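You operate a simulated robot arm through the tools that you are given. There is no shell and no other tool.

Carry out the task below with a simulated two-armed robot. There is one attempt and no reset: what you move stays moved.

## Task
Take the green cloth on the top of the gauge bench and put it away on the upper shelf of the green rack. Take the blue pad on the top of the gauge bench and put it away on the top of the switch desk. Switch the sensor switch on. Take the white cap and put it on the orange card on the top of the dark chest. Take the brown box marked "56" from the top of the plywood bench and leave it on the top of the steel drip plate. Take the yellow cloth and leave it in the blue tray. Press the black zero button three times. Put the grey cover from the drip tray on the grid of the drain rack. Switch the black bench switch on. Fetch the red housing from the green tray and stand it on top of the grey flat cover on the top of the line bench. Put the black card on the drip tray. Take the teal pad and put it on the top of the round turning plate. Do these in any order. Set down upright: brown box, red housing.

The check looks at the end state, three seconds after you hand in, the way a careful person would. Anything else that was tipped, shoved, dropped, spilled or broken makes it a failure. A push-on lid holds only when it is set on centred and level and pressed home; a screw cap is set on level and turned clockwise until tight. Flat cloth is picked up by pressing the open fingertips on it (5 to 10 N) and closing them slowly along it; thin cloth reads only 2 to 8 mm in the jaws.

## Robot
Two 6-joint arms with two-finger grippers on one trunk, on a base that drives. Base frame: it is fixed to the floor where the robot stands at the start and does not move with it; the origin is under the middle of the robot, x ahead of it, y to its left, z up; the surface under the hand at the start is at about z = 82.8. Lengths are in cm, angles in degrees, forces in N, time in s.
The left shoulder is at the start at [3, 17.8, 98.8], the right one opposite. With the tool pointing down near the work surface each hand reaches from about 42 to 84 cm from the robot's upright axis, wherever it stands, measured 20 degrees to its own side. Places, roughly: black bench switch [150, -680, 70]; black card [-125, -675, 75]; black zero button [40, -570, 110]; blue pad (7x9x5 cm) [80, 20, 80]; blue tray (30x19x6 cm) [-310, 70, 90]; brown box [-300, 75, 100]; drip tray [70, -700, 80]; flat cover (15x15x4 cm) [-90, -710, 80]; green cloth (7x11x4 cm) [50, 10, 80]; grey cover [75, -700, 75]; grid of the drain rack (22x26 cm) [-52, -1172, 90]; orange card [-175, 75, 100]; red housing [175, -725, 100]; sensor switch [70, -40, 80]; teal pad (7x10x5 cm) [90, -810, 80]; top of the round turning plate [-80, -1170, 90]; top of the steel drip plate (24x17 cm) [-378, 66, 86]; top of the switch desk [-1200, 60, 80]; upper shelf of the green rack [-440, 80, 130]; white cap (4x4x3 cm) [-240, 90, 90]; yellow cloth (7x11x4 cm) [-370, 90, 90]. Payload 2.54 kg a hand.
The TCP of each hand is the grasp point between the finger pads, 3 cm short of the fingertips. In the tool frame z runs along the fingers and y along their closing line. Largest opening 11.6 cm; the body of the gripper starts 9.5 cm behind the TCP.
Orientation is that of the tool frame in the base frame, as a unit quaternion [w, x, y, z]. With the fingers straight down and closing along the base's y, the tool's x points along the base's -x, its y along +y and its z along -z.

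## Interface
- The arms move only by the tool apply_moves. It takes "left_rows", "right_rows" or both (then of equal length, played together; a hand with none holds still); each is a list of rows, each a list of 7 numbers: the shift along the base's x, y, z in units of 300 mm (1.0 is 300 mm), then the turn, a rotation vector about the base's x, y, z in units of 45 degrees (1.0 is 45 degrees), then the opening, from 0 (shut) to 1 (fully open). In form: [[tx, ty, tz, ax, ay, az, grip], ...]. A call has 1 to 20 rows; each row is the pose to reach, as a shift and turn from the pose commanded when the call began. A call with a number of a shift or a turn outside -1 to 1 is refused whole. Each row takes 0.2 s and may step no farther than 5 cm and 8.6 degrees from the row before; otherwise, or with a gripper value out of range, the whole call is refused. Where a pose cannot be reached the arm comes as near as it can. A force on the tool above 40 N (or 10 N above the force at the start of the call, whichever is more), or a blocked arm, ends the call early, and 0.2 s more pass. The fingers move at their own pace (about 15.3 cm/s each) and stop on an object; they squeeze with about 34 N. The grip force told is the motor's: it shows also when the fingers shut on nothing. Time passes only in rows, and 0.2 s behind the last, so rows that repeat a pose let the fingers close. It gives the time, the measured TCP pose, the force on the tool (base axes), the opening and the grip force at its end, in the units of the frame above (readings bear some noise), with the torque about the TCP (base axes, N m) and any sound that the robot's microphone picked up.
- Cameras (640 x 400 px; columns grow to the right, rows downward): "scene" is now at [3.8, -2.6, 170.13]; the picture's right is [-0.35, -0.94, 0.00], its down [-0.77, 0.28, -0.57] and it looks along [0.54, -0.20, -0.82] (base axes); focal length 281 px, centre (320, 200). "left" rides on the left gripper at [6.9, 1.5, -12.2] in its tool frame; the picture's right is [-0.21, 0.98, 0.00], its down [-0.83, -0.18, -0.53] and it looks along [-0.52, -0.11, 0.85] (tool axes); focal length 251 px, centre (320, 200). "right" rides on the right gripper at [6.9, -1.5, -12.2] in its tool frame; the picture's right is [0.21, 0.98, 0.00], its down [-0.83, 0.18, -0.53] and it looks along [-0.52, 0.11, 0.85] (tool axes); focal length 251 px, centre (320, 200). There is no depth. A picture from a camera that has moved, and an enlarged one, comes with that camera's place and axes in the base frame and with its lens.
- get_image(camera): a new picture of that camera. It takes no simulated time.
- raise_lower(by): slides the trunk up (or, below 0, down) by that many cm; the arms and the scene camera ride with it, the base frame stays. It gives what a move gives, with no picture.
- roll_base(legs): drives the robot by 1 to 6 legs, each [ahead, left, turn to the left] in cm, cm and degrees, along the robot's own axes; the way and the turn of a leg run together, so that a leg with both is an arc; at most 150 cm and 180 degrees a leg. The arms and the cameras ride along, it lands a little off, and it stops where it bumps. It gives what a move gives.
- head_to(pan, tilt): turns the head with the scene camera to pan (to the left, within 143 degrees either way) and tilt (down, from -29 to 69), counted from straight ahead of the robot. It gives what a move gives.
- close_up(camera, box): a new picture of the part [left, top, right, bottom] of that camera's present view, enlarged. It takes no simulated time.
- sign_off(): hands the job in; it is judged then, once.

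Places have to be worked out from the pictures, the camera data and where the tool is seen. Open the grippers and draw the arms clear of the work before you hand the job in, unless the task says otherwise.

The tools are called after ">>>" as name(argument=value, ...) on one line, values as JSON. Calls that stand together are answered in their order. apply_moves: Moves the arms, as the interface text tells. Its arguments: {"type":"object","properties":{"left_rows":{"type":"array"},"right_rows":{"type":"array"}},"required":[]} The other tools are called the same way: raise_lower (by) slides the trunk up or down; roll_base (legs) drives the base; head_to (pan, tilt) turns the head that bears the scene camera; get_image (camera) takes a picture; close_up (camera, box) takes an enlarged picture of a part of a camera's view; sign_off () hands the job in.

At the start:

```text
clock: 0.0
left_tcp_pos: [58.17, 16.43, 115.15]
left_ee_rot: [0.0, 0.0, 1.0, 0.0]
left_ft_force: [0.5, 0.1, -0.2]
left_torque: [-0.04, -0.02, 0.0]
left_opening: 11.58
left_finger_force: 0.1
right_tcp_pos: [43.94, -32.65, 116.41]
right_ee_rot: [-0.001, 0.0, 1.0, 0.0]
right_ft_force: [0.0, 0.3, 1.0]
right_torque: [0.01, 0.05, -0.01]
right_opening: 11.6
right_finger_force: 0.1
trunk travel left (down, up): [-20.0, 34.0]
robot x, y, heading: [0.22, -0.09, 0.1]
head pan, tilt: [-20.3, 55.0]
```

scene: 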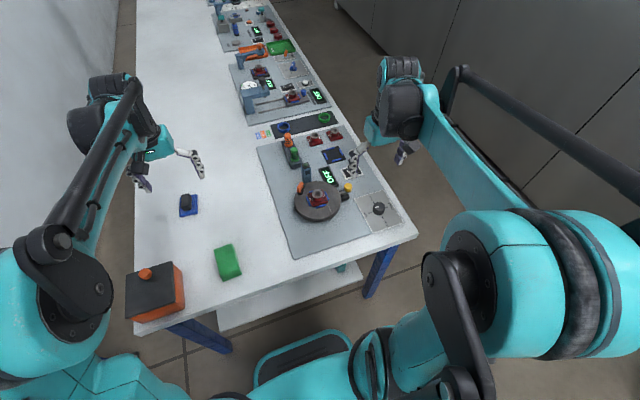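
right: 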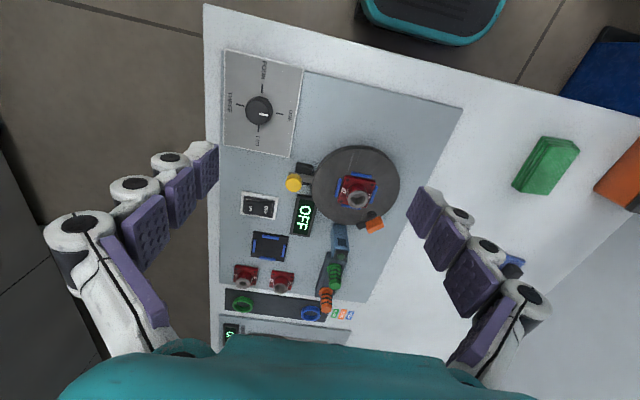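
left: 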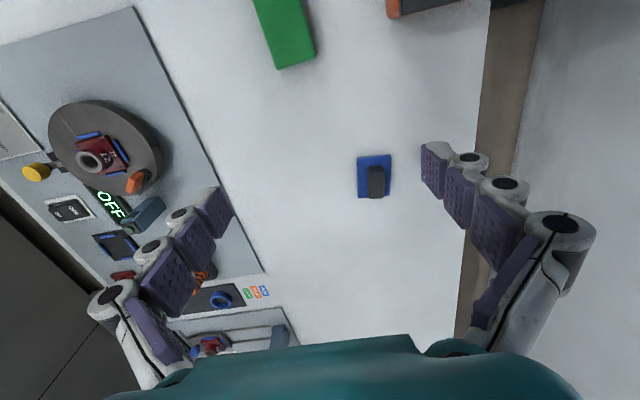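

I see the gauge bench with the green cloth, the blue pad with a dark handle, and a panel with a rocker switch. I'll take enlarged views to identify the sensor switch and the objects.

>>> close_up(camera="scene", box=[230, 100, 430, 260])

>>> close_up(camera="scene", box=[100, 170, 300, 330])

>>> close_up(camera="right", box=[200, 40, 420, 220])

>>> close_up(camera="right", box=[200, 180, 420, 350])

>>> close_up(camera="left", box=[230, 0, 490, 220])

```text
2.50 times, centred on (330, 180) of scene
camera zoom: at [3.8, -2.6, 170.13], right [-0.35, -0.94, 0.0], down [-0.77, 0.28, -0.57], along [0.54, -0.2, -0.82], focal length 702 px, centre (295, 250)
```

zoom: 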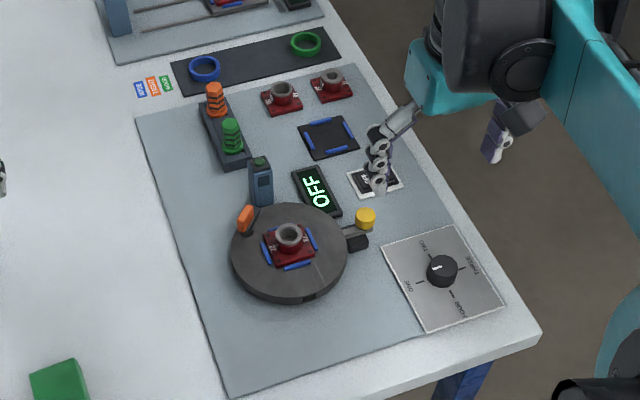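

```text
2.50 times, centred on (200, 250) of scene
camera zoom: at [3.8, -2.6, 170.13], right [-0.35, -0.94, 0.0], down [-0.77, 0.28, -0.57], along [0.54, -0.2, -0.82], focal length 702 px, centre (620, 75)
```

zoom: 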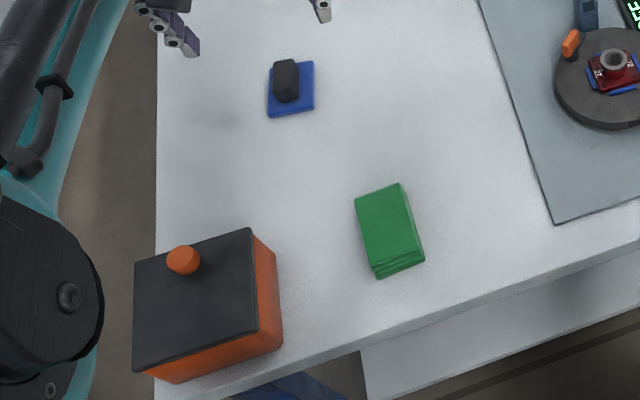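

```text
2.22 times, centred on (310, 130) of right
camera zoom: at [36.9, -34.24, 128.53], right [-0.21, 0.98, 0.0], down [0.83, 0.18, 0.53], along [0.52, 0.11, -0.85], focal length 559 px, centre (342, 356)
```

zoom: 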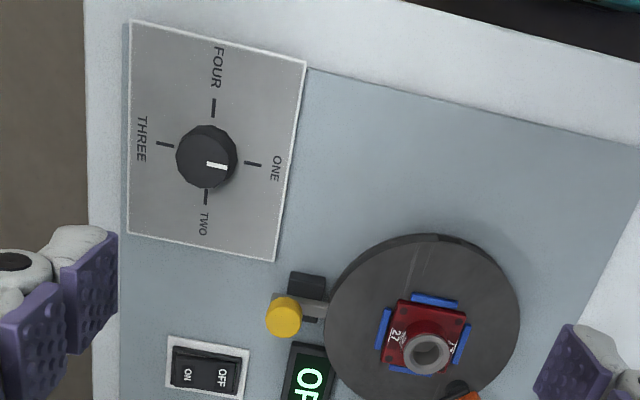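

```text
2.35 times, centred on (310, 265) of right
camera zoom: at [36.9, -34.24, 128.53], right [-0.21, 0.98, 0.0], down [0.83, 0.18, 0.53], along [0.52, 0.11, -0.85], focal length 592 px, centre (344, 47)
```

zoom: 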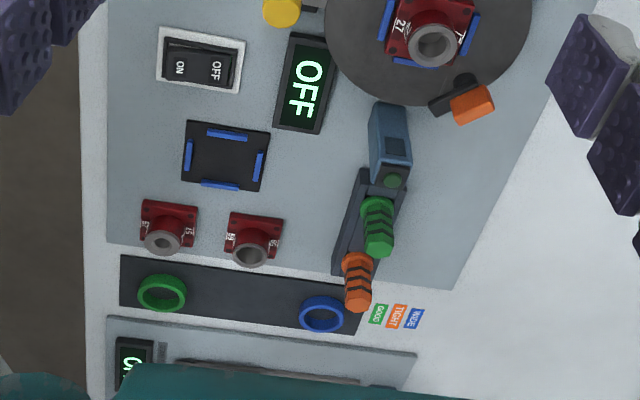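

```text
1.82 times, centred on (360, 110) of left
camera zoom: at [51.3, 17.8, 127.32], right [0.21, 0.98, 0.0], down [0.83, -0.18, 0.53], along [0.52, -0.11, -0.85], focal length 457 px, centre (247, 364)
```

zoom: 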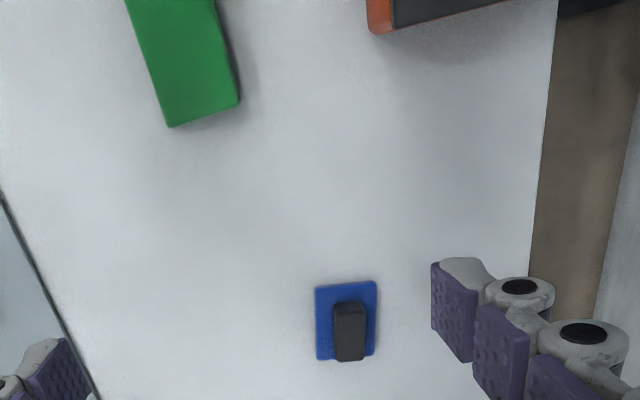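

The sensor switch is the rocker next to the "OFF" display, with its centre near (68.9, -40.9) and its ON half on the -y side. I put the blue pad's handle at about (75, 23.5). I'm bringing the right hand (shut) above the ON half and the left hand (open) above the pad.

>>> apply_moves(left_rows=[[0.07, 0.03, -0.08, 0, 0, -0.014, 1], [0.14, 0.059, -0.16, 0, 0, -0.028, 1], [0.21, 0.088, -0.24, 0, 0, -0.042, 1], [0.28, 0.118, -0.32, 0, 0, -0.056, 1], [0.35, 0.147, -0.4, 0, 0, -0.07, 1], [0.42, 0.177, -0.48, 0, 0, -0.084, 1], [0.49, 0.206, -0.56, 0, 0, -0.098, 1], [0.561, 0.236, -0.638, 0, 0, -0.11, 1], [0.561, 0.236, -0.638, 0, 0, -0.11, 1]], right_rows=[[0.104, -0.042, -0.085, 0, 0, 0, 0.5], [0.209, -0.085, -0.17, 0, 0, 0, 0], [0.313, -0.127, -0.255, 0, 0, 0, 0], [0.418, -0.169, -0.34, 0, 0, 0, 0], [0.522, -0.211, -0.425, 0, 0, 0, 0], [0.626, -0.254, -0.51, 0, 0, 0, 0], [0.731, -0.296, -0.595, 0, 0, 0, 0], [0.835, -0.338, -0.68, 0, 0, 0, 0], [0.835, -0.338, -0.68, 0, 0, 0, 0]])

```text
clock: 2.0
left_tcp_pos: [74.93, 23.36, 96.19]
left_ee_rot: [0.001, 0.044, 0.999, 0.0]
left_ft_force: [-0.3, 0.0, 0.4]
left_torque: [0.02, -0.03, -0.02]
left_opening: 11.6
left_finger_force: 0.1
right_tcp_pos: [69.12, -42.76, 95.77]
right_ee_rot: [0.001, 0.0, 1.0, 0.0]
right_ft_force: [-0.4, 0.4, -0.3]
right_torque: [0.01, -0.04, 0.03]
right_opening: 0.01
right_finger_force: 27.9
trunk travel left (down, up): [-20.0, 34.0]
robot x, y, heading: [-0.39, 0.01, -0.1]
head pan, tilt: [-20.3, 55.0]
```

Both hands are above their targets. I'll check the wrist views before going down.

>>> get_image(camera="right")

>>> get_image(camera="left")

>>> close_up(camera="scene", box=[270, 110, 430, 230])

```text
taken
camera right: at [62.09, -44.27, 107.9], right [-0.21, 0.98, 0.0], down [0.83, 0.18, 0.53], along [0.52, 0.11, -0.84], focal length 251 px, centre (320, 200)
```

right: 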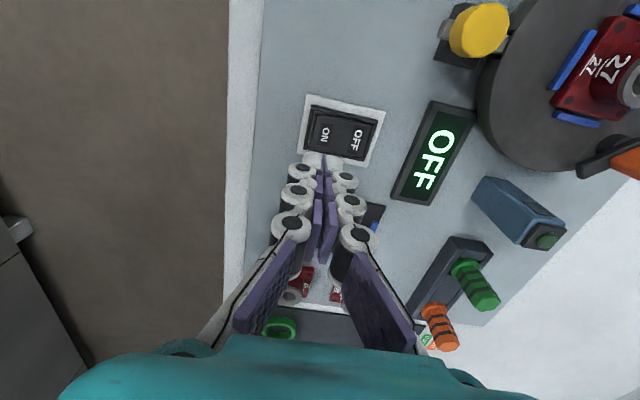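

```text
taken
camera left: at [68.08, 25.47, 108.28], right [0.3, 0.95, 0.0], down [0.81, -0.25, 0.53], along [0.51, -0.16, -0.84], focal length 251 px, centre (320, 200)
```

left: 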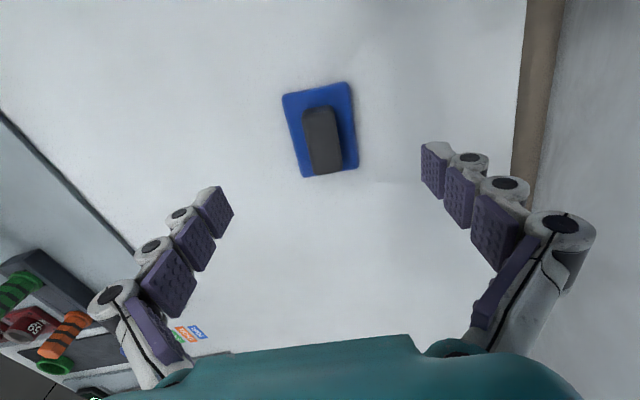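

```text
3.33 times, centred on (350, 170) of scene
camera zoom: at [3.57, -2.59, 170.15], right [-0.35, -0.94, 0.0], down [-0.77, 0.28, -0.57], along [0.54, -0.2, -0.82], focal length 936 px, centre (220, 300)
```

zoom: 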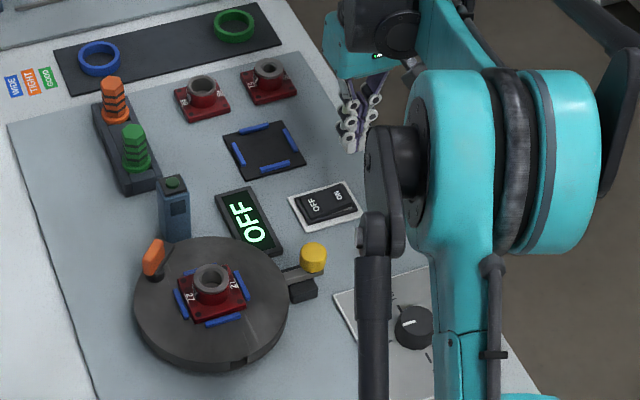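

The ON half is right under the shut right fingertips, at about (68.9, -42.8), and the pad handle is centred between the left fingers. I'll lower the left hand round the handle and press the ON half with the right hand in small steps.

>>> apply_moves(left_rows=[[0.013, 0, -0.1, 0, 0, 0, 1], [0.013, 0, -0.2, 0, 0, 0, 1], [0.013, 0, -0.265, 0, 0, 0, 1], [0.013, 0, -0.265, 0, 0, 0, 0.6], [0.013, 0, -0.265, 0, 0, 0, 0.4], [0.013, 0, -0.265, 0, 0, 0, 0.2], [0.013, 0, -0.265, 0, 0, 0, 0.1], [0.013, 0, -0.265, 0, 0, 0, 0], [0.013, 0, -0.265, 0, 0, 0, 0], [0.013, 0, -0.265, 0, 0, 0, 0]], right_rows=[[-0.005, -0.01, -0.1, 0, 0, 0, 0], [-0.005, -0.01, -0.17, 0, 0, 0, 0], [-0.005, -0.01, -0.21, 0, 0, 0, 0], [-0.005, -0.01, -0.22, 0, 0, 0, 0], [-0.005, -0.01, -0.23, 0, 0, 0, 0], [-0.005, -0.01, -0.24, 0, 0, 0, 0], [-0.005, -0.01, -0.25, 0, 0, 0, 0], [-0.005, -0.01, -0.255, 0, 0, 0, 0], [-0.005, -0.01, -0.26, 0, 0, 0, 0], [-0.005, -0.01, -0.265, 0, 0, 0, 0]])

```text
clock: 4.2
left_tcp_pos: [75.48, 23.25, 88.04]
left_ee_rot: [0.001, 0.044, 0.999, -0.001]
left_ft_force: [-0.3, -0.3, 0.4]
left_torque: [0.03, -0.04, -0.01]
left_opening: 2.88
left_finger_force: 33.8
right_tcp_pos: [68.84, -43.17, 88.0]
right_ee_rot: [0.0, 0.0, 1.0, 0.0]
right_ft_force: [0.3, 0.3, -0.1]
right_torque: [0.0, 0.01, 0.02]
right_opening: 0.0
right_finger_force: 28.0
trunk travel left (down, up): [-20.0, 34.0]
robot x, y, heading: [0.3, -0.17, -0.1]
head pan, tilt: [-20.3, 55.0]
```

The left hand holds the handle, reading 2.9 cm. The right tips are at z of about 85.0 and haven't touched anything, so I keep going down in 2 mm steps.

>>> apply_moves(right_rows=[[0, 0, -0.007, 0, 0, 0, 0], [0, 0, -0.014, 0, 0, 0, 0], [0, 0, -0.021, 0, 0, 0, 0], [0, 0, -0.028, 0, 0, 0, 0], [0, 0, -0.035, 0, 0, 0, 0]])

>>> close_up(camera="right", box=[240, 60, 480, 220])

```text
clock: 5.4
left_tcp_pos: [75.51, 23.39, 88.05]
left_ee_rot: [0.0, 0.043, 0.999, 0.0]
left_ft_force: [-0.1, -0.5, 0.9]
left_torque: [0.0, 0.0, 0.02]
left_opening: 2.9
left_finger_force: 34.0
right_tcp_pos: [68.78, -43.09, 86.93]
right_ee_rot: [0.001, 0.0, 1.0, 0.0]
right_ft_force: [-0.5, 0.1, -0.1]
right_torque: [0.0, 0.0, -0.01]
right_opening: 0.0
right_finger_force: 28.4
trunk travel left (down, up): [-20.0, 34.0]
robot x, y, heading: [0.18, -0.08, 0.3]
head pan, tilt: [-20.3, 55.0]
```

```text
2.50 times, centred on (360, 140) of right
camera zoom: at [61.85, -44.64, 99.02], right [-0.21, 0.98, 0.0], down [0.83, 0.18, 0.53], along [0.52, 0.11, -0.85], focal length 629 px, centre (220, 350)
```

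zoom: 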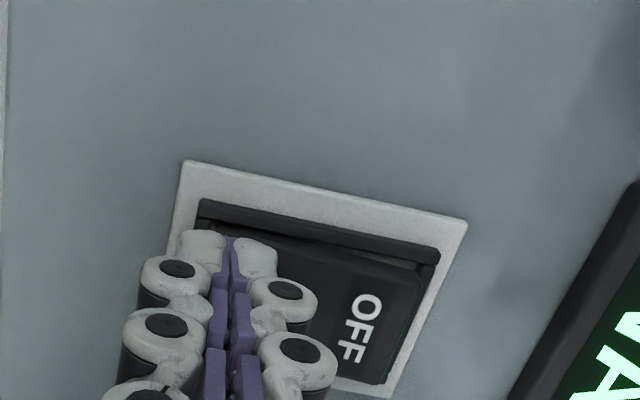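

The rocker's OFF half now looks raised and the display text has changed. I'll look at the display before lifting the hand.

>>> close_up(camera="scene", box=[270, 110, 430, 230])

>>> get_image(camera="right")

```text
3.33 times, centred on (350, 170) of scene
camera zoom: at [3.84, -2.61, 170.13], right [-0.35, -0.94, 0.0], down [-0.77, 0.28, -0.57], along [0.54, -0.2, -0.82], focal length 936 px, centre (220, 300)
```

zoom: 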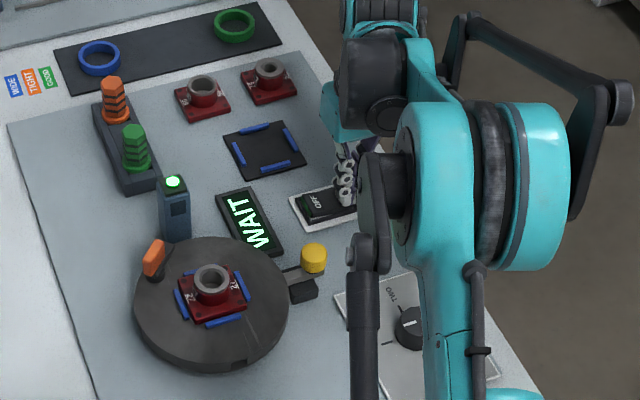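

```text
taken
camera right: at [61.85, -44.64, 99.02], right [-0.21, 0.98, 0.0], down [0.83, 0.18, 0.53], along [0.52, 0.11, -0.85], focal length 251 px, centre (320, 200)
```

right: 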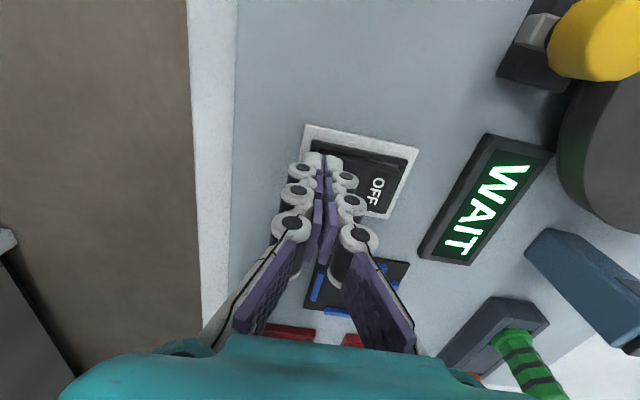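

The display reads "WAIT" and the sensor lamp is lit, so the sensor switch is on. I'll lift both hands clear, carrying the pad in the left.

>>> apply_moves(left_rows=[[0, 0, 0.1, 0, 0, 0, 0], [-0.05, 0.03, 0.23, 0, 0, 0, 0], [-0.15, 0.06, 0.35, 0, 0, 0, 0], [-0.25, 0.1, 0.47, 0, 0, 0, 0], [-0.35, 0.13, 0.58, 0, 0, 0, 0], [-0.45, 0.16, 0.68, 0, 0, 0, 0], [-0.55, 0.19, 0.78, 0, 0, 0, 0], [-0.6, 0.21, 0.85, 0, 0, 0, 0]], right_rows=[[0, 0, 0.1, 0, 0, 0, 0], [0, 0, 0.23, 0, 0, 0, 0], [-0.08, 0.02, 0.35, 0, 0, 0, 0], [-0.17, 0.04, 0.48, 0, 0, 0, 0], [-0.26, 0.06, 0.6, 0, 0, 0, 0], [-0.35, 0.08, 0.72, 0, 0, 0, 0.3], [-0.44, 0.1, 0.8, 0, 0, 0, 0.6], [-0.5, 0.12, 0.85, 0, 0, 0, 1]])

>>> head_to(pan=60, tilt=25)

>>> get_image(camera="scene")

>>> head_to(pan=135, tilt=15)

>>> get_image(camera="scene")

>>> head_to(pan=-120, tilt=15)

>>> get_image(camera="scene")

```text
clock: 7.2
left_tcp_pos: [57.13, 29.75, 113.85]
left_ee_rot: [0.0, 0.043, 0.999, 0.0]
left_ft_force: [-1.0, -0.1, -0.8]
left_torque: [-0.01, -0.04, 0.02]
left_opening: 2.89
left_finger_force: 34.0
right_tcp_pos: [53.93, -39.55, 112.47]
right_ee_rot: [-0.001, 0.0, 1.0, 0.001]
right_ft_force: [-0.6, 0.1, -0.5]
right_torque: [0.0, -0.01, -0.03]
right_opening: 11.62
right_finger_force: 0.0
trunk travel left (down, up): [-20.0, 34.0]
robot x, y, heading: [0.22, 0.3, -0.2]
head pan, tilt: [-20.3, 55.0]
```

```text
clock: 8.7
left_tcp_pos: [57.24, 29.77, 113.77]
left_ee_rot: [0.0, 0.042, 0.999, 0.001]
left_ft_force: [0.0, 0.7, -1.1]
left_torque: [-0.02, 0.02, 0.02]
left_opening: 2.88
left_finger_force: 34.1
right_tcp_pos: [54.06, -39.55, 112.48]
right_ee_rot: [0.0, 0.0, 1.0, -0.001]
right_ft_force: [0.4, 0.1, 0.1]
right_torque: [-0.03, 0.03, -0.03]
right_opening: 11.6
right_finger_force: 0.0
trunk travel left (down, up): [-20.0, 34.0]
robot x, y, heading: [0.31, 0.19, -0.2]
head pan, tilt: [60.0, 25.0]
```

```text
taken
camera scene: at [1.67, 7.87, 174.53], right [0.87, -0.5, 0.0], down [-0.21, -0.37, -0.91], along [0.45, 0.78, -0.42], focal length 281 px, centre (320, 200)
```

scene: 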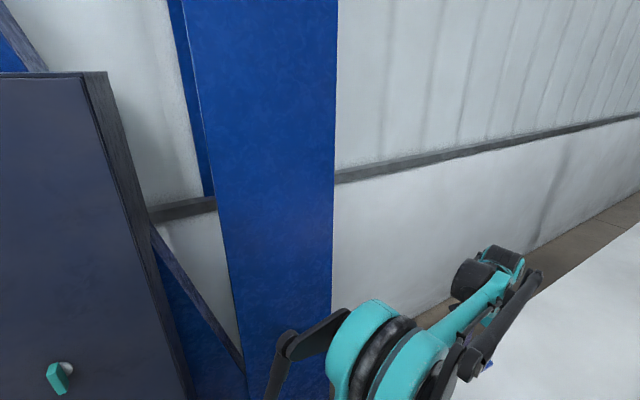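

```text
clock: 10.2
left_tcp_pos: [57.15, 29.75, 113.7]
left_ee_rot: [-0.001, 0.043, 0.999, 0.0]
left_ft_force: [0.3, 0.6, -0.7]
left_torque: [0.01, -0.01, -0.03]
left_opening: 2.86
left_finger_force: 34.1
right_tcp_pos: [53.98, -39.48, 112.54]
right_ee_rot: [-0.001, -0.001, 1.0, 0.0]
right_ft_force: [0.3, -0.4, 1.4]
right_torque: [0.01, -0.06, 0.03]
right_opening: 11.57
right_finger_force: 0.1
trunk travel left (down, up): [-20.0, 34.0]
robot x, y, heading: [-0.13, -0.26, -0.0]
head pan, tilt: [135.0, 15.0]
```

```text
taken
camera scene: at [-9.55, 6.51, 176.16], right [0.71, 0.71, 0.0], down [0.18, -0.18, -0.97], along [-0.68, 0.68, -0.26], focal length 281 px, centre (320, 200)
```

scene: 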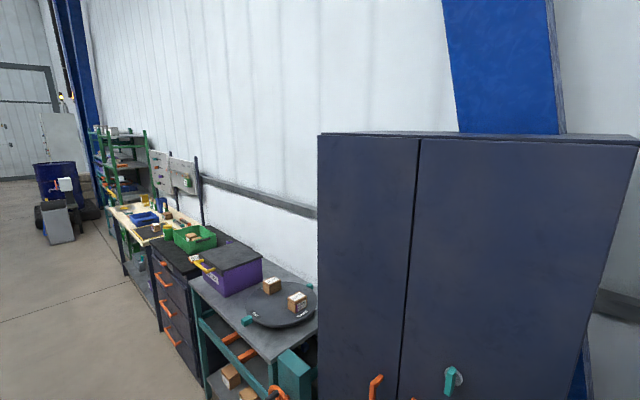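

```text
clock: 13.8
left_tcp_pos: [57.19, 29.74, 113.71]
left_ee_rot: [-0.001, 0.044, 0.999, 0.0]
left_ft_force: [-0.5, 0.2, -0.4]
left_torque: [-0.04, -0.01, 0.0]
left_opening: 2.88
left_finger_force: 33.8
right_tcp_pos: [54.0, -39.57, 112.45]
right_ee_rot: [0.001, 0.0, 1.0, 0.0]
right_ft_force: [-0.1, 0.1, -0.9]
right_torque: [-0.01, 0.02, 0.03]
right_opening: 11.6
right_finger_force: 0.0
trunk travel left (down, up): [-20.0, 34.0]
robot x, y, heading: [0.07, -0.03, -0.1]
head pan, tilt: [-120.0, 15.0]
```

```text
taken
camera scene: at [-7.62, -8.19, 176.16], right [-0.87, 0.5, 0.0], down [0.13, 0.22, -0.97], along [-0.48, -0.84, -0.26], focal length 281 px, centre (320, 200)
```

scene: 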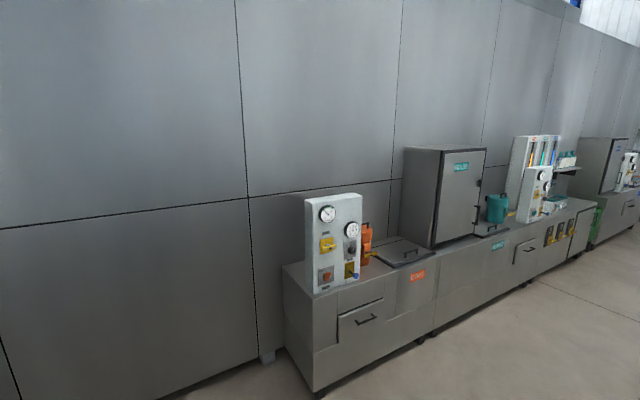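

I can see the line of benches along the left wall behind me and a grey wall on the right. To take the green cloth with the right hand, I first draw the left hand (pad) out to the side and bring the right hand across at height.

>>> apply_moves(left_rows=[[-0.06, 0.08, 0.03, 0, 0, 0, 0], [-0.12, 0.16, 0.06, 0, 0, 0, 0], [-0.18, 0.24, 0.09, 0, 0, 0, 0], [-0.25, 0.33, 0.12, 0, 0, 0, 0], [-0.32, 0.42, 0.15, 0, 0, 0, 0], [-0.38, 0.5, 0.18, 0, 0, 0, 0], [-0.43, 0.55, 0.2, 0, 0, 0, 0], [-0.43, 0.55, 0.2, 0, 0, 0, 0]], right_rows=[[0, 0, 0, 0, 0, 0, 1], [0, 0.12, 0, 0, 0, 0.01, 1], [-0.03, 0.25, 0, 0, 0, 0.02, 1], [-0.06, 0.38, 0, 0, 0, 0.04, 1], [-0.09, 0.51, 0, 0, 0, 0.06, 1], [-0.12, 0.64, 0, 0, 0, 0.08, 1], [-0.15, 0.77, 0, 0, 0, 0.1, 1], [-0.17, 0.9, 0, 0, 0, 0.11, 1]])

>>> head_to(pan=5, tilt=55)

>>> get_image(camera="scene")

>>> get_image(camera="right")

```text
clock: 15.6
left_tcp_pos: [44.76, 46.38, 119.7]
left_ee_rot: [0.0, 0.044, 0.999, -0.001]
left_ft_force: [0.4, 0.6, -0.4]
left_torque: [0.02, 0.01, 0.0]
left_opening: 2.87
left_finger_force: 33.4
right_tcp_pos: [48.82, -12.89, 112.84]
right_ee_rot: [0.0, -0.044, 0.999, 0.0]
right_ft_force: [0.3, 0.9, 0.0]
right_torque: [-0.05, 0.01, -0.01]
right_opening: 11.57
right_finger_force: 0.0
trunk travel left (down, up): [-20.0, 34.0]
robot x, y, heading: [0.16, 0.14, -0.2]
head pan, tilt: [-120.0, 15.0]
```

```text
clock: 17.6
left_tcp_pos: [44.71, 46.22, 119.68]
left_ee_rot: [0.0, 0.044, 0.999, 0.0]
left_ft_force: [-0.2, -0.1, -1.2]
left_torque: [0.05, -0.02, -0.01]
left_opening: 2.88
left_finger_force: 34.1
right_tcp_pos: [48.93, -12.96, 113.07]
right_ee_rot: [0.0, -0.044, 0.999, -0.001]
right_ft_force: [1.0, 0.3, -0.1]
right_torque: [-0.03, -0.03, 0.04]
right_opening: 11.61
right_finger_force: 0.1
trunk travel left (down, up): [-20.0, 34.0]
robot x, y, heading: [0.27, 0.03, 0.3]
head pan, tilt: [5.0, 55.0]
```

```text
taken
camera scene: at [4.22, 0.54, 170.14], right [0.09, -1.0, 0.0], down [-0.82, -0.07, -0.57], along [0.57, 0.05, -0.82], focal length 281 px, centre (320, 200)
```

scene: 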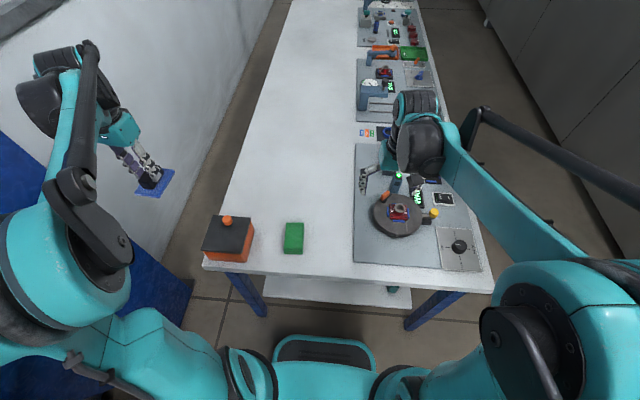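

```text
taken
camera right: at [41.97, -15.16, 125.01], right [-0.3, 0.95, 0.0], down [0.81, 0.25, 0.53], along [0.51, 0.16, -0.85], focal length 251 px, centre (320, 200)
```

right: 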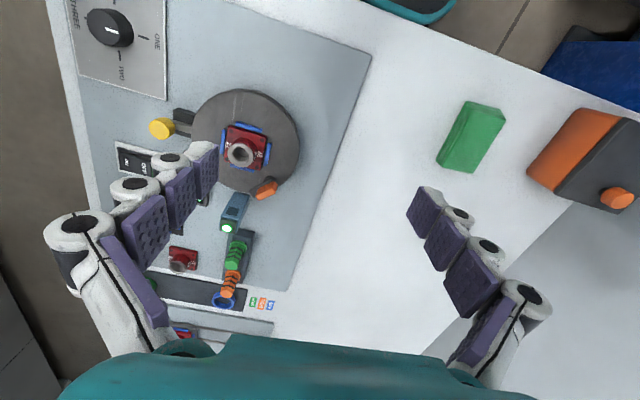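

The cloth lies near (47, 12) with the orange box about 10 cm further left. I bring the right hand over it at z of about 99 and look again.

>>> apply_moves(right_rows=[[0, 0.13, -0.03, 0, 0, 0, 1], [-0.01, 0.26, -0.06, 0, 0, 0, 1], [-0.02, 0.39, -0.1, 0, 0, 0, 1], [-0.03, 0.52, -0.14, 0, 0, 0, 1], [-0.04, 0.65, -0.2, 0, 0, 0, 1], [-0.05, 0.74, -0.3, 0, 0, 0, 1], [-0.055, 0.83, -0.4, 0, 0, 0, 1], [-0.055, 0.83, -0.46, 0, 0, 0, 1]])

>>> get_image(camera="right")

>>> get_image(camera="scene")

```text
clock: 19.4
left_tcp_pos: [44.52, 46.24, 119.78]
left_ee_rot: [0.0, 0.043, 0.999, -0.001]
left_ft_force: [-0.4, 0.0, 0.1]
left_torque: [0.01, 0.01, -0.01]
left_opening: 2.88
left_finger_force: 34.2
right_tcp_pos: [47.37, 12.18, 99.05]
right_ee_rot: [-0.001, -0.043, 0.999, 0.0]
right_ft_force: [-0.7, 0.1, 0.0]
right_torque: [0.02, 0.0, -0.02]
right_opening: 11.61
right_finger_force: 0.2
trunk travel left (down, up): [-20.0, 34.0]
robot x, y, heading: [-0.03, 0.05, -0.1]
head pan, tilt: [5.0, 55.0]
```

```text
taken
camera right: at [40.39, 10.15, 111.1], right [-0.3, 0.95, 0.0], down [0.81, 0.25, 0.53], along [0.51, 0.16, -0.85], focal length 251 px, centre (320, 200)
```

right: 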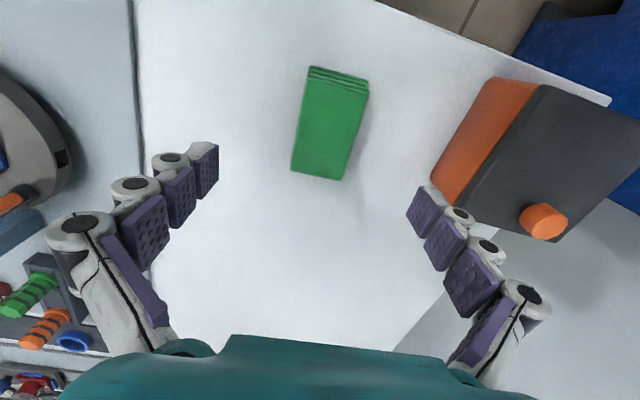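

```text
taken
camera scene: at [4.21, 0.46, 170.14], right [0.09, -1.0, 0.0], down [-0.82, -0.07, -0.57], along [0.57, 0.05, -0.82], focal length 281 px, centre (320, 200)
```

scene: 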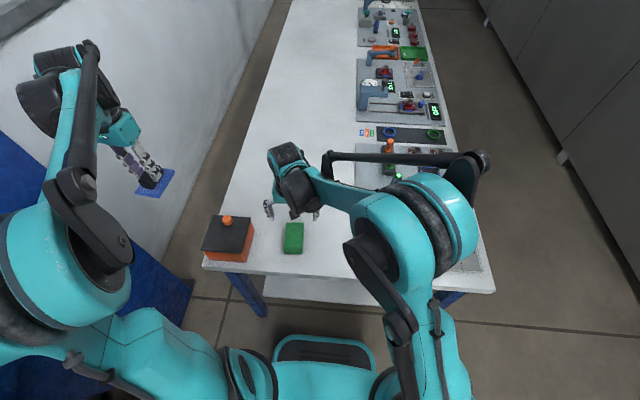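

The cloth centre works out at about (47.5, 13.1), turned about +5°. I shift slightly, go down so the tips straddle it just above the bench, and close slowly.

>>> apply_moves(right_rows=[[0.003, 0.03, -0.1, 0, 0, 0, 1], [0.003, 0.03, -0.2, 0, 0, 0, 1], [0.003, 0.03, -0.3, 0, 0, 0, 1], [0.003, 0.03, -0.38, 0, 0, 0, 1], [0.003, 0.03, -0.415, 0, 0, 0, 1], [0.003, 0.03, -0.418, 0, 0, 0, 0.8], [0.003, 0.03, -0.418, 0, 0, 0, 0.6], [0.003, 0.03, -0.418, 0, 0, 0, 0.45], [0.003, 0.03, -0.418, 0, 0, 0, 0.3], [0.003, 0.03, -0.418, 0, 0, 0, 0.15], [0.003, 0.03, -0.418, 0, 0, 0, 0], [0.003, 0.03, -0.418, 0, 0, 0, 0], [0.003, 0.03, -0.418, 0, 0, 0, 0]])

>>> get_image(camera="right")

```text
clock: 22.2
left_tcp_pos: [44.64, 46.28, 119.66]
left_ee_rot: [-0.001, 0.043, 0.999, 0.0]
left_ft_force: [0.4, 0.0, -0.4]
left_torque: [0.02, -0.01, 0.0]
left_opening: 2.91
left_finger_force: 34.0
right_tcp_pos: [47.2, 13.38, 86.27]
right_ee_rot: [-0.001, -0.043, 0.999, 0.0]
right_ft_force: [-0.7, -0.2, 1.9]
right_torque: [-0.06, -0.04, -0.07]
right_opening: 6.4
right_finger_force: 33.8
trunk travel left (down, up): [-20.0, 34.0]
robot x, y, heading: [-0.02, 0.16, -0.0]
head pan, tilt: [5.0, 55.0]
```

```text
taken
camera right: at [40.22, 11.14, 98.28], right [-0.3, 0.95, 0.0], down [0.81, 0.25, 0.53], along [0.51, 0.16, -0.85], focal length 251 px, centre (320, 200)
```

right: 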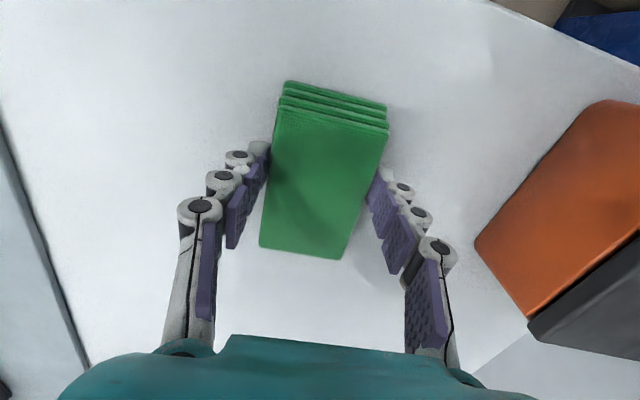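

The cloth is held at 6.4 cm. I lift it and bring both hands to a travel pose in front of the trunk.

>>> apply_moves(right_rows=[[0, 0, 0.05, 0, 0, 0, 0], [0, 0, 0.15, 0, 0, 0, 0], [0, 0, 0.3, 0, 0, 0, 0], [0, -0.05, 0.45, 0, 0, 0, 0], [0, -0.15, 0.57, 0, 0, 0, 0], [0, -0.27, 0.68, 0, 0, 0, 0], [-0.01, -0.4, 0.78, 0, 0, 0, 0], [-0.02, -0.53, 0.86, 0, 0, 0, 0], [-0.03, -0.67, 0.9, 0, 0, 0, 0], [-0.04, -0.8, 0.95, 0, 0, 0, 0], [-0.05, -0.92, 0.98, 0, 0, 0, 0], [-0.05, -1.0, 1.0, 0, 0, 0, 0]])

>>> get_image(camera="right")

>>> get_image(camera="left")

```text
clock: 24.8
left_tcp_pos: [44.6, 46.27, 119.69]
left_ee_rot: [0.0, 0.043, 0.999, 0.0]
left_ft_force: [0.0, 0.1, -1.5]
left_torque: [-0.01, -0.01, 0.04]
left_opening: 2.86
left_finger_force: 34.3
right_tcp_pos: [45.83, -16.8, 116.5]
right_ee_rot: [0.001, -0.044, 0.999, 0.0]
right_ft_force: [0.6, -0.7, -0.6]
right_torque: [0.02, 0.01, -0.04]
right_opening: 6.39
right_finger_force: 34.3
trunk travel left (down, up): [-20.0, 34.0]
robot x, y, heading: [0.38, 0.3, -0.3]
head pan, tilt: [5.0, 55.0]
```

```text
taken
camera right: at [38.9, -19.02, 128.53], right [-0.3, 0.95, 0.0], down [0.81, 0.25, 0.53], along [0.51, 0.16, -0.85], focal length 251 px, centre (320, 200)
```

right: 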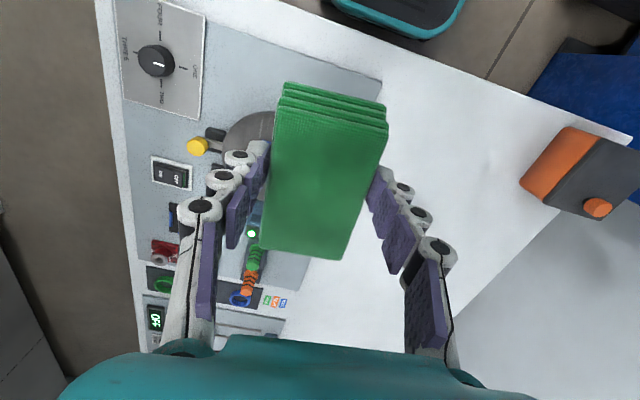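

```text
taken
camera left: at [37.83, 48.25, 131.85], right [0.3, 0.95, 0.0], down [0.81, -0.25, 0.53], along [0.51, -0.16, -0.85], focal length 251 px, centre (320, 200)
```

left: 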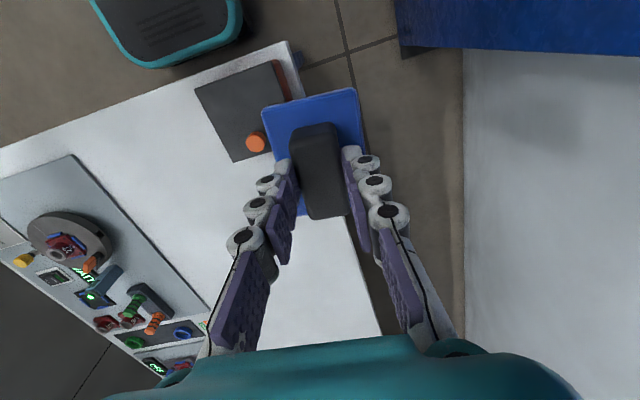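

Both items are held firmly. I bring the hands in front of the trunk, then back away from the bench, shift right and turn to face the left wall.

>>> apply_moves(left_rows=[[0, -0.13, 0, 0, 0, 0.02, 0], [0, -0.26, 0, 0, 0, 0.04, 0], [0, -0.4, 0, 0, 0, 0.06, 0], [0, -0.53, 0, 0, 0, 0.08, 0], [0, -0.66, 0, 0, 0, 0.1, 0], [0, -0.76, 0, 0, 0, 0.11, 0]], right_rows=[[0, -0.08, 0.02, 0, 0, -0.02, 0], [0, -0.16, 0.04, 0, 0, -0.04, 0], [0, -0.24, 0.06, 0, 0, -0.06, 0], [0, -0.32, 0.08, 0, 0, -0.08, 0], [0, -0.36, 0.1, 0, 0, -0.1, 0], [0, -0.4, 0.12, 0, 0, -0.11, 0]])

>>> roll_base(legs=[[-100, 0, 0], [0, -45, 0], [0, 0, 90]])

>>> head_to(pan=30, tilt=20)

>>> get_image(camera="scene")

```text
clock: 26.2
left_tcp_pos: [44.61, 22.8, 119.46]
left_ee_rot: [-0.001, 0.0, 1.0, 0.001]
left_ft_force: [-1.1, -0.1, 0.1]
left_torque: [-0.01, 0.01, 0.01]
left_opening: 2.9
left_finger_force: 34.1
right_tcp_pos: [45.64, -28.78, 119.99]
right_ee_rot: [0.0, 0.0, 1.0, 0.0]
right_ft_force: [-0.3, -0.7, -0.9]
right_torque: [0.03, -0.01, 0.01]
right_opening: 6.39
right_finger_force: 34.3
trunk travel left (down, up): [-20.0, 34.0]
robot x, y, heading: [-0.19, 0.04, 0.1]
head pan, tilt: [5.0, 55.0]
```

```text
clock: 37.2
left_tcp_pos: [-116.74, 0.73, 119.34]
left_ee_rot: [0.0, -0.693, 0.721, 0.0]
left_ft_force: [0.0, 0.1, -0.7]
left_torque: [0.01, 0.0, 0.05]
left_opening: 2.87
left_finger_force: 33.9
right_tcp_pos: [-65.02, -0.22, 119.91]
right_ee_rot: [0.0, -0.694, 0.72, 0.0]
right_ft_force: [0.2, -0.9, -1.1]
right_torque: [-0.01, 0.03, 0.0]
right_opening: 6.37
right_finger_force: 34.0
trunk travel left (down, up): [-20.0, 34.0]
robot x, y, heading: [-95.28, -44.7, 87.6]
head pan, tilt: [5.0, 55.0]
```

```text
clock: 38.3
left_tcp_pos: [-116.74, 0.73, 119.35]
left_ee_rot: [0.001, -0.694, 0.72, 0.001]
left_ft_force: [0.6, 0.0, -0.8]
left_torque: [0.01, 0.02, 0.03]
left_opening: 2.88
left_finger_force: 34.2
right_tcp_pos: [-65.01, -0.31, 120.06]
right_ee_rot: [0.0, -0.693, 0.721, 0.0]
right_ft_force: [0.5, -0.7, -0.6]
right_torque: [-0.03, -0.01, 0.0]
right_opening: 6.38
right_finger_force: 33.4
trunk travel left (down, up): [-20.0, 34.0]
robot x, y, heading: [-95.22, -44.81, 87.8]
head pan, tilt: [30.0, 20.0]
```

```text
taken
camera scene: at [-99.85, -39.67, 175.34], right [0.88, 0.47, 0.0], down [0.16, -0.3, -0.94], along [-0.44, 0.83, -0.34], focal length 281 px, centre (320, 200)
```

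scene: 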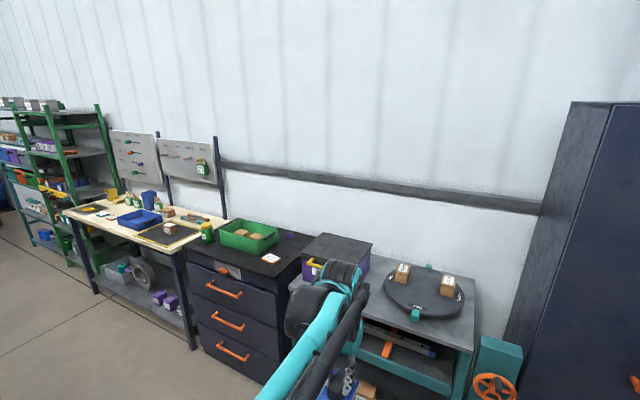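

I now face the wall benches: turntable, dark chest, plywood bench, then the green rack further left. I strafe left to look at each closely.

>>> roll_base(legs=[[0, 115, 2.2]])

>>> head_to(pan=0, tilt=35)

>>> get_image(camera="scene")

>>> head_to(pan=50, tilt=30)

>>> get_image(camera="scene")

```text
clock: 44.0
left_tcp_pos: [-230.63, 1.14, 119.44]
left_ee_rot: [0.0, 0.711, -0.703, -0.001]
left_ft_force: [-0.8, 0.0, 0.0]
left_torque: [0.0, -0.05, 0.03]
left_opening: 2.86
left_finger_force: 34.1
right_tcp_pos: [-178.81, 2.72, 120.05]
right_ee_rot: [0.001, 0.711, -0.703, 0.0]
right_ft_force: [-0.1, -0.8, -1.1]
right_torque: [-0.01, -0.03, -0.03]
right_opening: 6.4
right_finger_force: 33.7
trunk travel left (down, up): [-20.0, 34.0]
robot x, y, heading: [-206.76, -43.04, 90.7]
head pan, tilt: [30.0, 20.0]
```

```text
clock: 44.9
left_tcp_pos: [-230.5, 1.19, 119.42]
left_ee_rot: [0.0, 0.711, -0.703, 0.001]
left_ft_force: [0.6, -0.4, -0.5]
left_torque: [0.0, -0.01, 0.03]
left_opening: 2.87
left_finger_force: 33.4
right_tcp_pos: [-178.65, 2.63, 120.03]
right_ee_rot: [-0.001, 0.71, -0.704, 0.0]
right_ft_force: [0.9, 0.7, -0.6]
right_torque: [-0.03, 0.03, -0.01]
right_opening: 6.38
right_finger_force: 34.2
trunk travel left (down, up): [-20.0, 34.0]
robot x, y, heading: [-206.92, -43.19, 90.5]
head pan, tilt: [0.0, 35.0]
```

```text
taken
camera scene: at [-207.08, -37.55, 172.96], right [1.0, 0.01, 0.0], down [0.01, -0.57, -0.82], along [-0.01, 0.82, -0.57], focal length 281 px, centre (320, 200)
```

scene: 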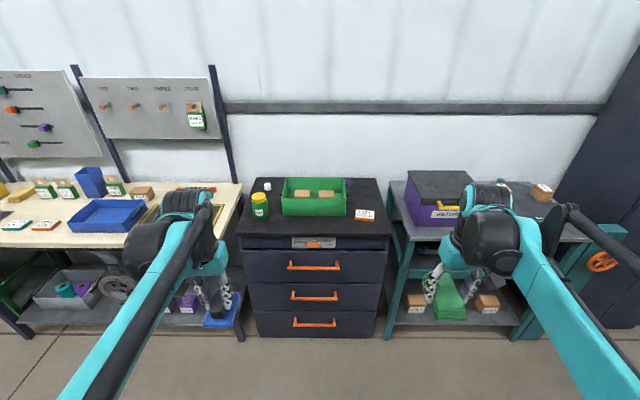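

```text
clock: 46.1
left_tcp_pos: [-230.53, 1.16, 119.4]
left_ee_rot: [0.0, 0.711, -0.704, -0.001]
left_ft_force: [0.0, 0.4, -1.1]
left_torque: [-0.01, -0.01, 0.01]
left_opening: 2.89
left_finger_force: 34.2
right_tcp_pos: [-178.65, 2.71, 119.94]
right_ee_rot: [0.0, 0.711, -0.703, 0.0]
right_ft_force: [-0.1, -0.8, -1.5]
right_torque: [-0.01, -0.02, 0.0]
right_opening: 6.38
right_finger_force: 34.3
trunk travel left (down, up): [-20.0, 34.0]
robot x, y, heading: [-207.33, -43.4, 90.7]
head pan, tilt: [50.0, 30.0]
```

```text
taken
camera scene: at [-213.95, -40.61, 173.74], right [0.64, 0.77, 0.0], down [0.39, -0.32, -0.87], along [-0.67, 0.55, -0.5], focal length 281 px, centre (320, 200)
```

scene: 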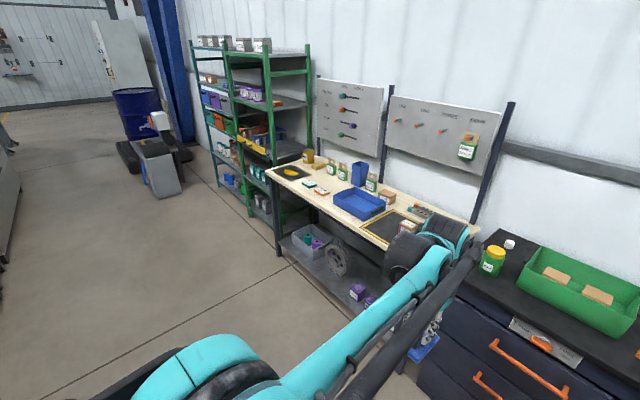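

I can see the dark chest with a green tray, a jar, a small white thing and a card. I'll go back to the earlier head pose and enlarge it to identify them.

>>> head_to(pan=5, tilt=35)

>>> close_up(camera="scene", box=[260, 150, 420, 250])

>>> close_up(camera="scene", box=[0, 140, 260, 300])

```text
clock: 47.2
left_tcp_pos: [-230.57, 1.04, 119.39]
left_ee_rot: [0.0, 0.711, -0.703, 0.0]
left_ft_force: [-0.6, 0.5, -1.2]
left_torque: [0.0, -0.04, 0.0]
left_opening: 2.87
left_finger_force: 34.7
right_tcp_pos: [-178.8, 2.67, 119.91]
right_ee_rot: [0.0, 0.711, -0.703, 0.0]
right_ft_force: [-0.4, -0.9, -0.6]
right_torque: [-0.02, -0.04, 0.0]
right_opening: 6.38
right_finger_force: 33.9
trunk travel left (down, up): [-20.0, 34.0]
robot x, y, heading: [-207.15, -43.2, 90.6]
head pan, tilt: [5.0, 35.0]
```

```text
4.00 times, centred on (340, 200) of scene
camera zoom: at [-207.84, -37.59, 172.96], right [1.0, 0.1, 0.0], down [0.06, -0.57, -0.82], along [-0.08, 0.82, -0.57], focal length 1123 px, centre (240, 200)
```

zoom: 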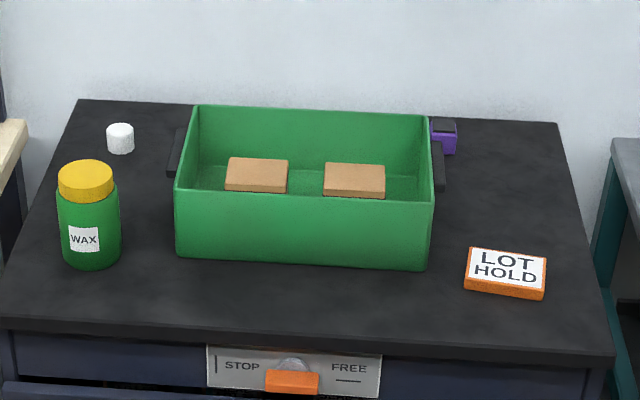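

```text
2.46 times, centred on (130, 220) of scene
camera zoom: at [-207.84, -37.59, 172.96], right [1.0, 0.1, 0.0], down [0.06, -0.57, -0.82], along [-0.08, 0.82, -0.57], focal length 691 px, centre (788, 151)
```

zoom: 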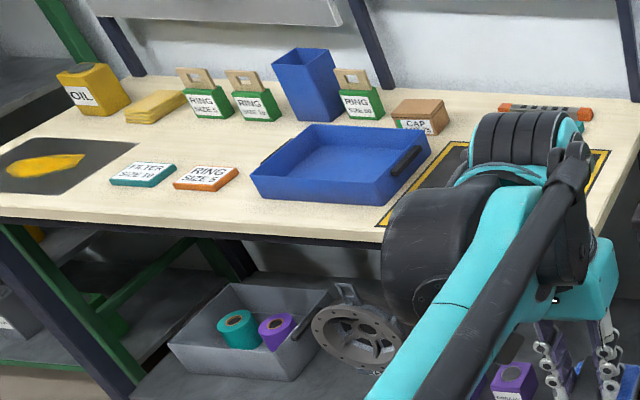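

The orange "LOT HOLD" card and the white cap are clear on the dark chest. The yellow folded cloth, blue tray and dark drip plate are on the plywood bench. Next I strafe left to the green rack.

>>> roll_base(legs=[[0, 118, 0], [0, 118, 0]])

>>> head_to(pan=0, tilt=20)

>>> get_image(camera="scene")

>>> head_to(pan=-35, tilt=35)

>>> get_image(camera="scene")

```text
clock: 58.8
left_tcp_pos: [-465.66, 2.9, 119.35]
left_ee_rot: [0.001, -0.702, 0.712, 0.0]
left_ft_force: [0.0, 0.2, -1.3]
left_torque: [0.0, -0.03, 0.02]
left_opening: 2.87
left_finger_force: 34.2
right_tcp_pos: [-413.74, 3.08, 120.02]
right_ee_rot: [0.0, -0.702, 0.712, 0.0]
right_ft_force: [-0.3, -0.2, -0.8]
right_torque: [0.01, -0.05, -0.03]
right_opening: 6.38
right_finger_force: 34.0
trunk travel left (down, up): [-20.0, 34.0]
robot x, y, heading: [-442.99, -42.26, 89.3]
head pan, tilt: [5.0, 35.0]
```

```text
clock: 59.6
left_tcp_pos: [-465.62, 2.77, 119.41]
left_ee_rot: [0.0, -0.703, 0.712, 0.0]
left_ft_force: [-0.6, 1.1, -1.2]
left_torque: [0.02, 0.0, 0.0]
left_opening: 2.9
left_finger_force: 34.1
right_tcp_pos: [-413.82, 3.19, 119.88]
right_ee_rot: [0.0, -0.703, 0.711, 0.0]
right_ft_force: [-0.1, 0.3, -0.3]
right_torque: [-0.01, 0.0, 0.0]
right_opening: 6.4
right_finger_force: 34.5
trunk travel left (down, up): [-20.0, 34.0]
robot x, y, heading: [-443.22, -42.06, 89.2]
head pan, tilt: [0.0, 20.0]
```

```text
taken
camera scene: at [-443.01, -35.93, 175.34], right [1.0, -0.01, 0.0], down [0.0, -0.34, -0.94], along [0.01, 0.94, -0.34], focal length 281 px, centre (320, 200)
```

scene: 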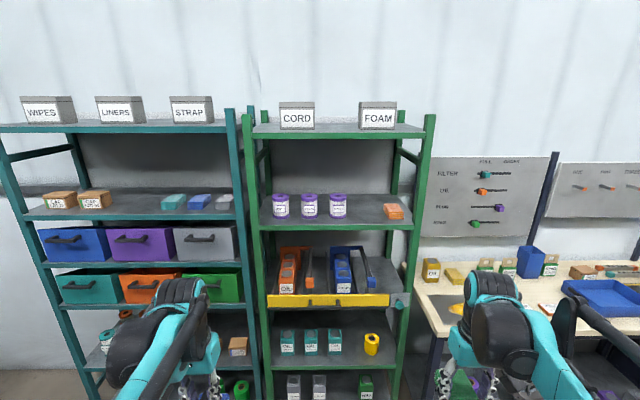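

```text
clock: 60.6
left_tcp_pos: [-465.49, 2.8, 119.42]
left_ee_rot: [0.001, -0.703, 0.712, 0.0]
left_ft_force: [0.3, 0.1, -0.3]
left_torque: [0.02, -0.02, 0.04]
left_opening: 2.87
left_finger_force: 33.8
right_tcp_pos: [-413.8, 3.09, 119.96]
right_ee_rot: [0.0, -0.702, 0.712, 0.001]
right_ft_force: [0.4, -0.3, -1.0]
right_torque: [0.0, 0.01, -0.01]
right_opening: 6.38
right_finger_force: 33.4
trunk travel left (down, up): [-20.0, 34.0]
robot x, y, heading: [-443.29, -42.1, 89.2]
head pan, tilt: [-35.0, 35.0]
```

```text
taken
camera scene: at [-438.0, -38.09, 172.96], right [0.81, -0.58, 0.0], down [-0.33, -0.47, -0.82], along [0.48, 0.67, -0.57], focal length 281 px, centre (320, 200)
```

scene: 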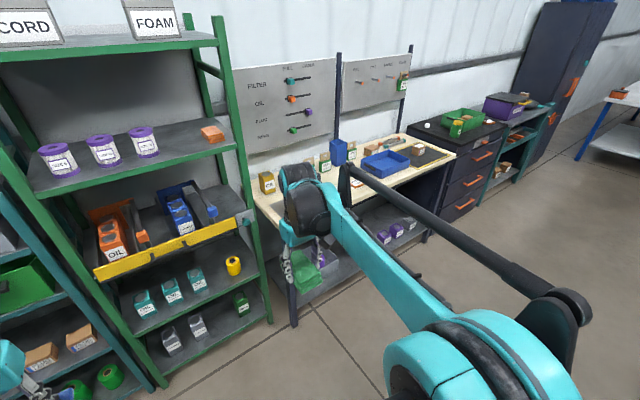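

The rack's upper shelf (z about 130, rolls and an orange box on it) starts at y of about 59, with a gap between the third roll and the orange box. I'll enlarge that part to measure the gap.

>>> head_to(pan=-10, tilt=22)

>>> close_up(camera="scene", box=[240, 80, 400, 260])

>>> get_image(camera="scene")

```text
clock: 61.5
left_tcp_pos: [-465.51, 2.78, 119.37]
left_ee_rot: [0.0, -0.702, 0.712, -0.001]
left_ft_force: [0.5, -0.2, -1.3]
left_torque: [0.03, 0.01, 0.01]
left_opening: 2.89
left_finger_force: 33.9
right_tcp_pos: [-413.81, 3.24, 120.03]
right_ee_rot: [0.0, -0.702, 0.712, 0.0]
right_ft_force: [-0.3, -0.2, -0.1]
right_torque: [0.0, 0.01, 0.04]
right_opening: 6.4
right_finger_force: 34.2
trunk travel left (down, up): [-20.0, 34.0]
robot x, y, heading: [-443.26, -42.14, 89.3]
head pan, tilt: [-10.0, 22.0]
```

```text
2.22 times, centred on (320, 170) of scene
camera zoom: at [-441.4, -36.12, 175.02], right [0.98, -0.19, 0.0], down [-0.07, -0.37, -0.93], along [0.17, 0.91, -0.38], focal length 624 px, centre (320, 267)
```

zoom: 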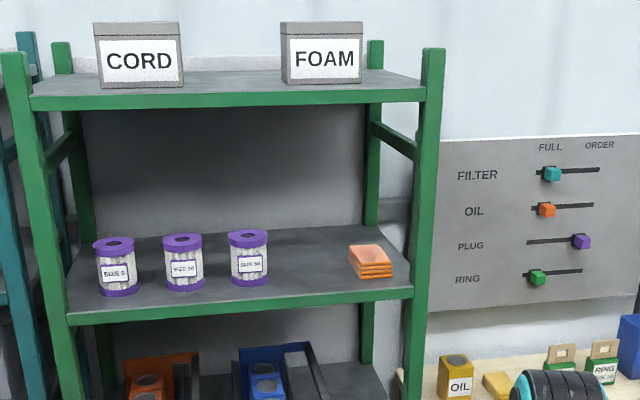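

```text
taken
camera scene: at [-441.4, -36.12, 175.02], right [0.98, -0.19, 0.0], down [-0.07, -0.37, -0.93], along [0.17, 0.91, -0.38], focal length 281 px, centre (320, 200)
```

scene: 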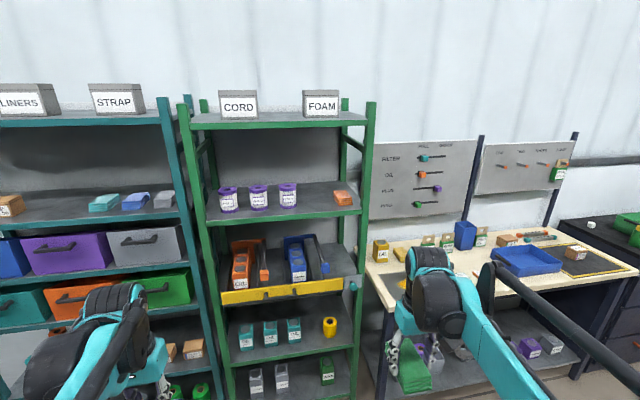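

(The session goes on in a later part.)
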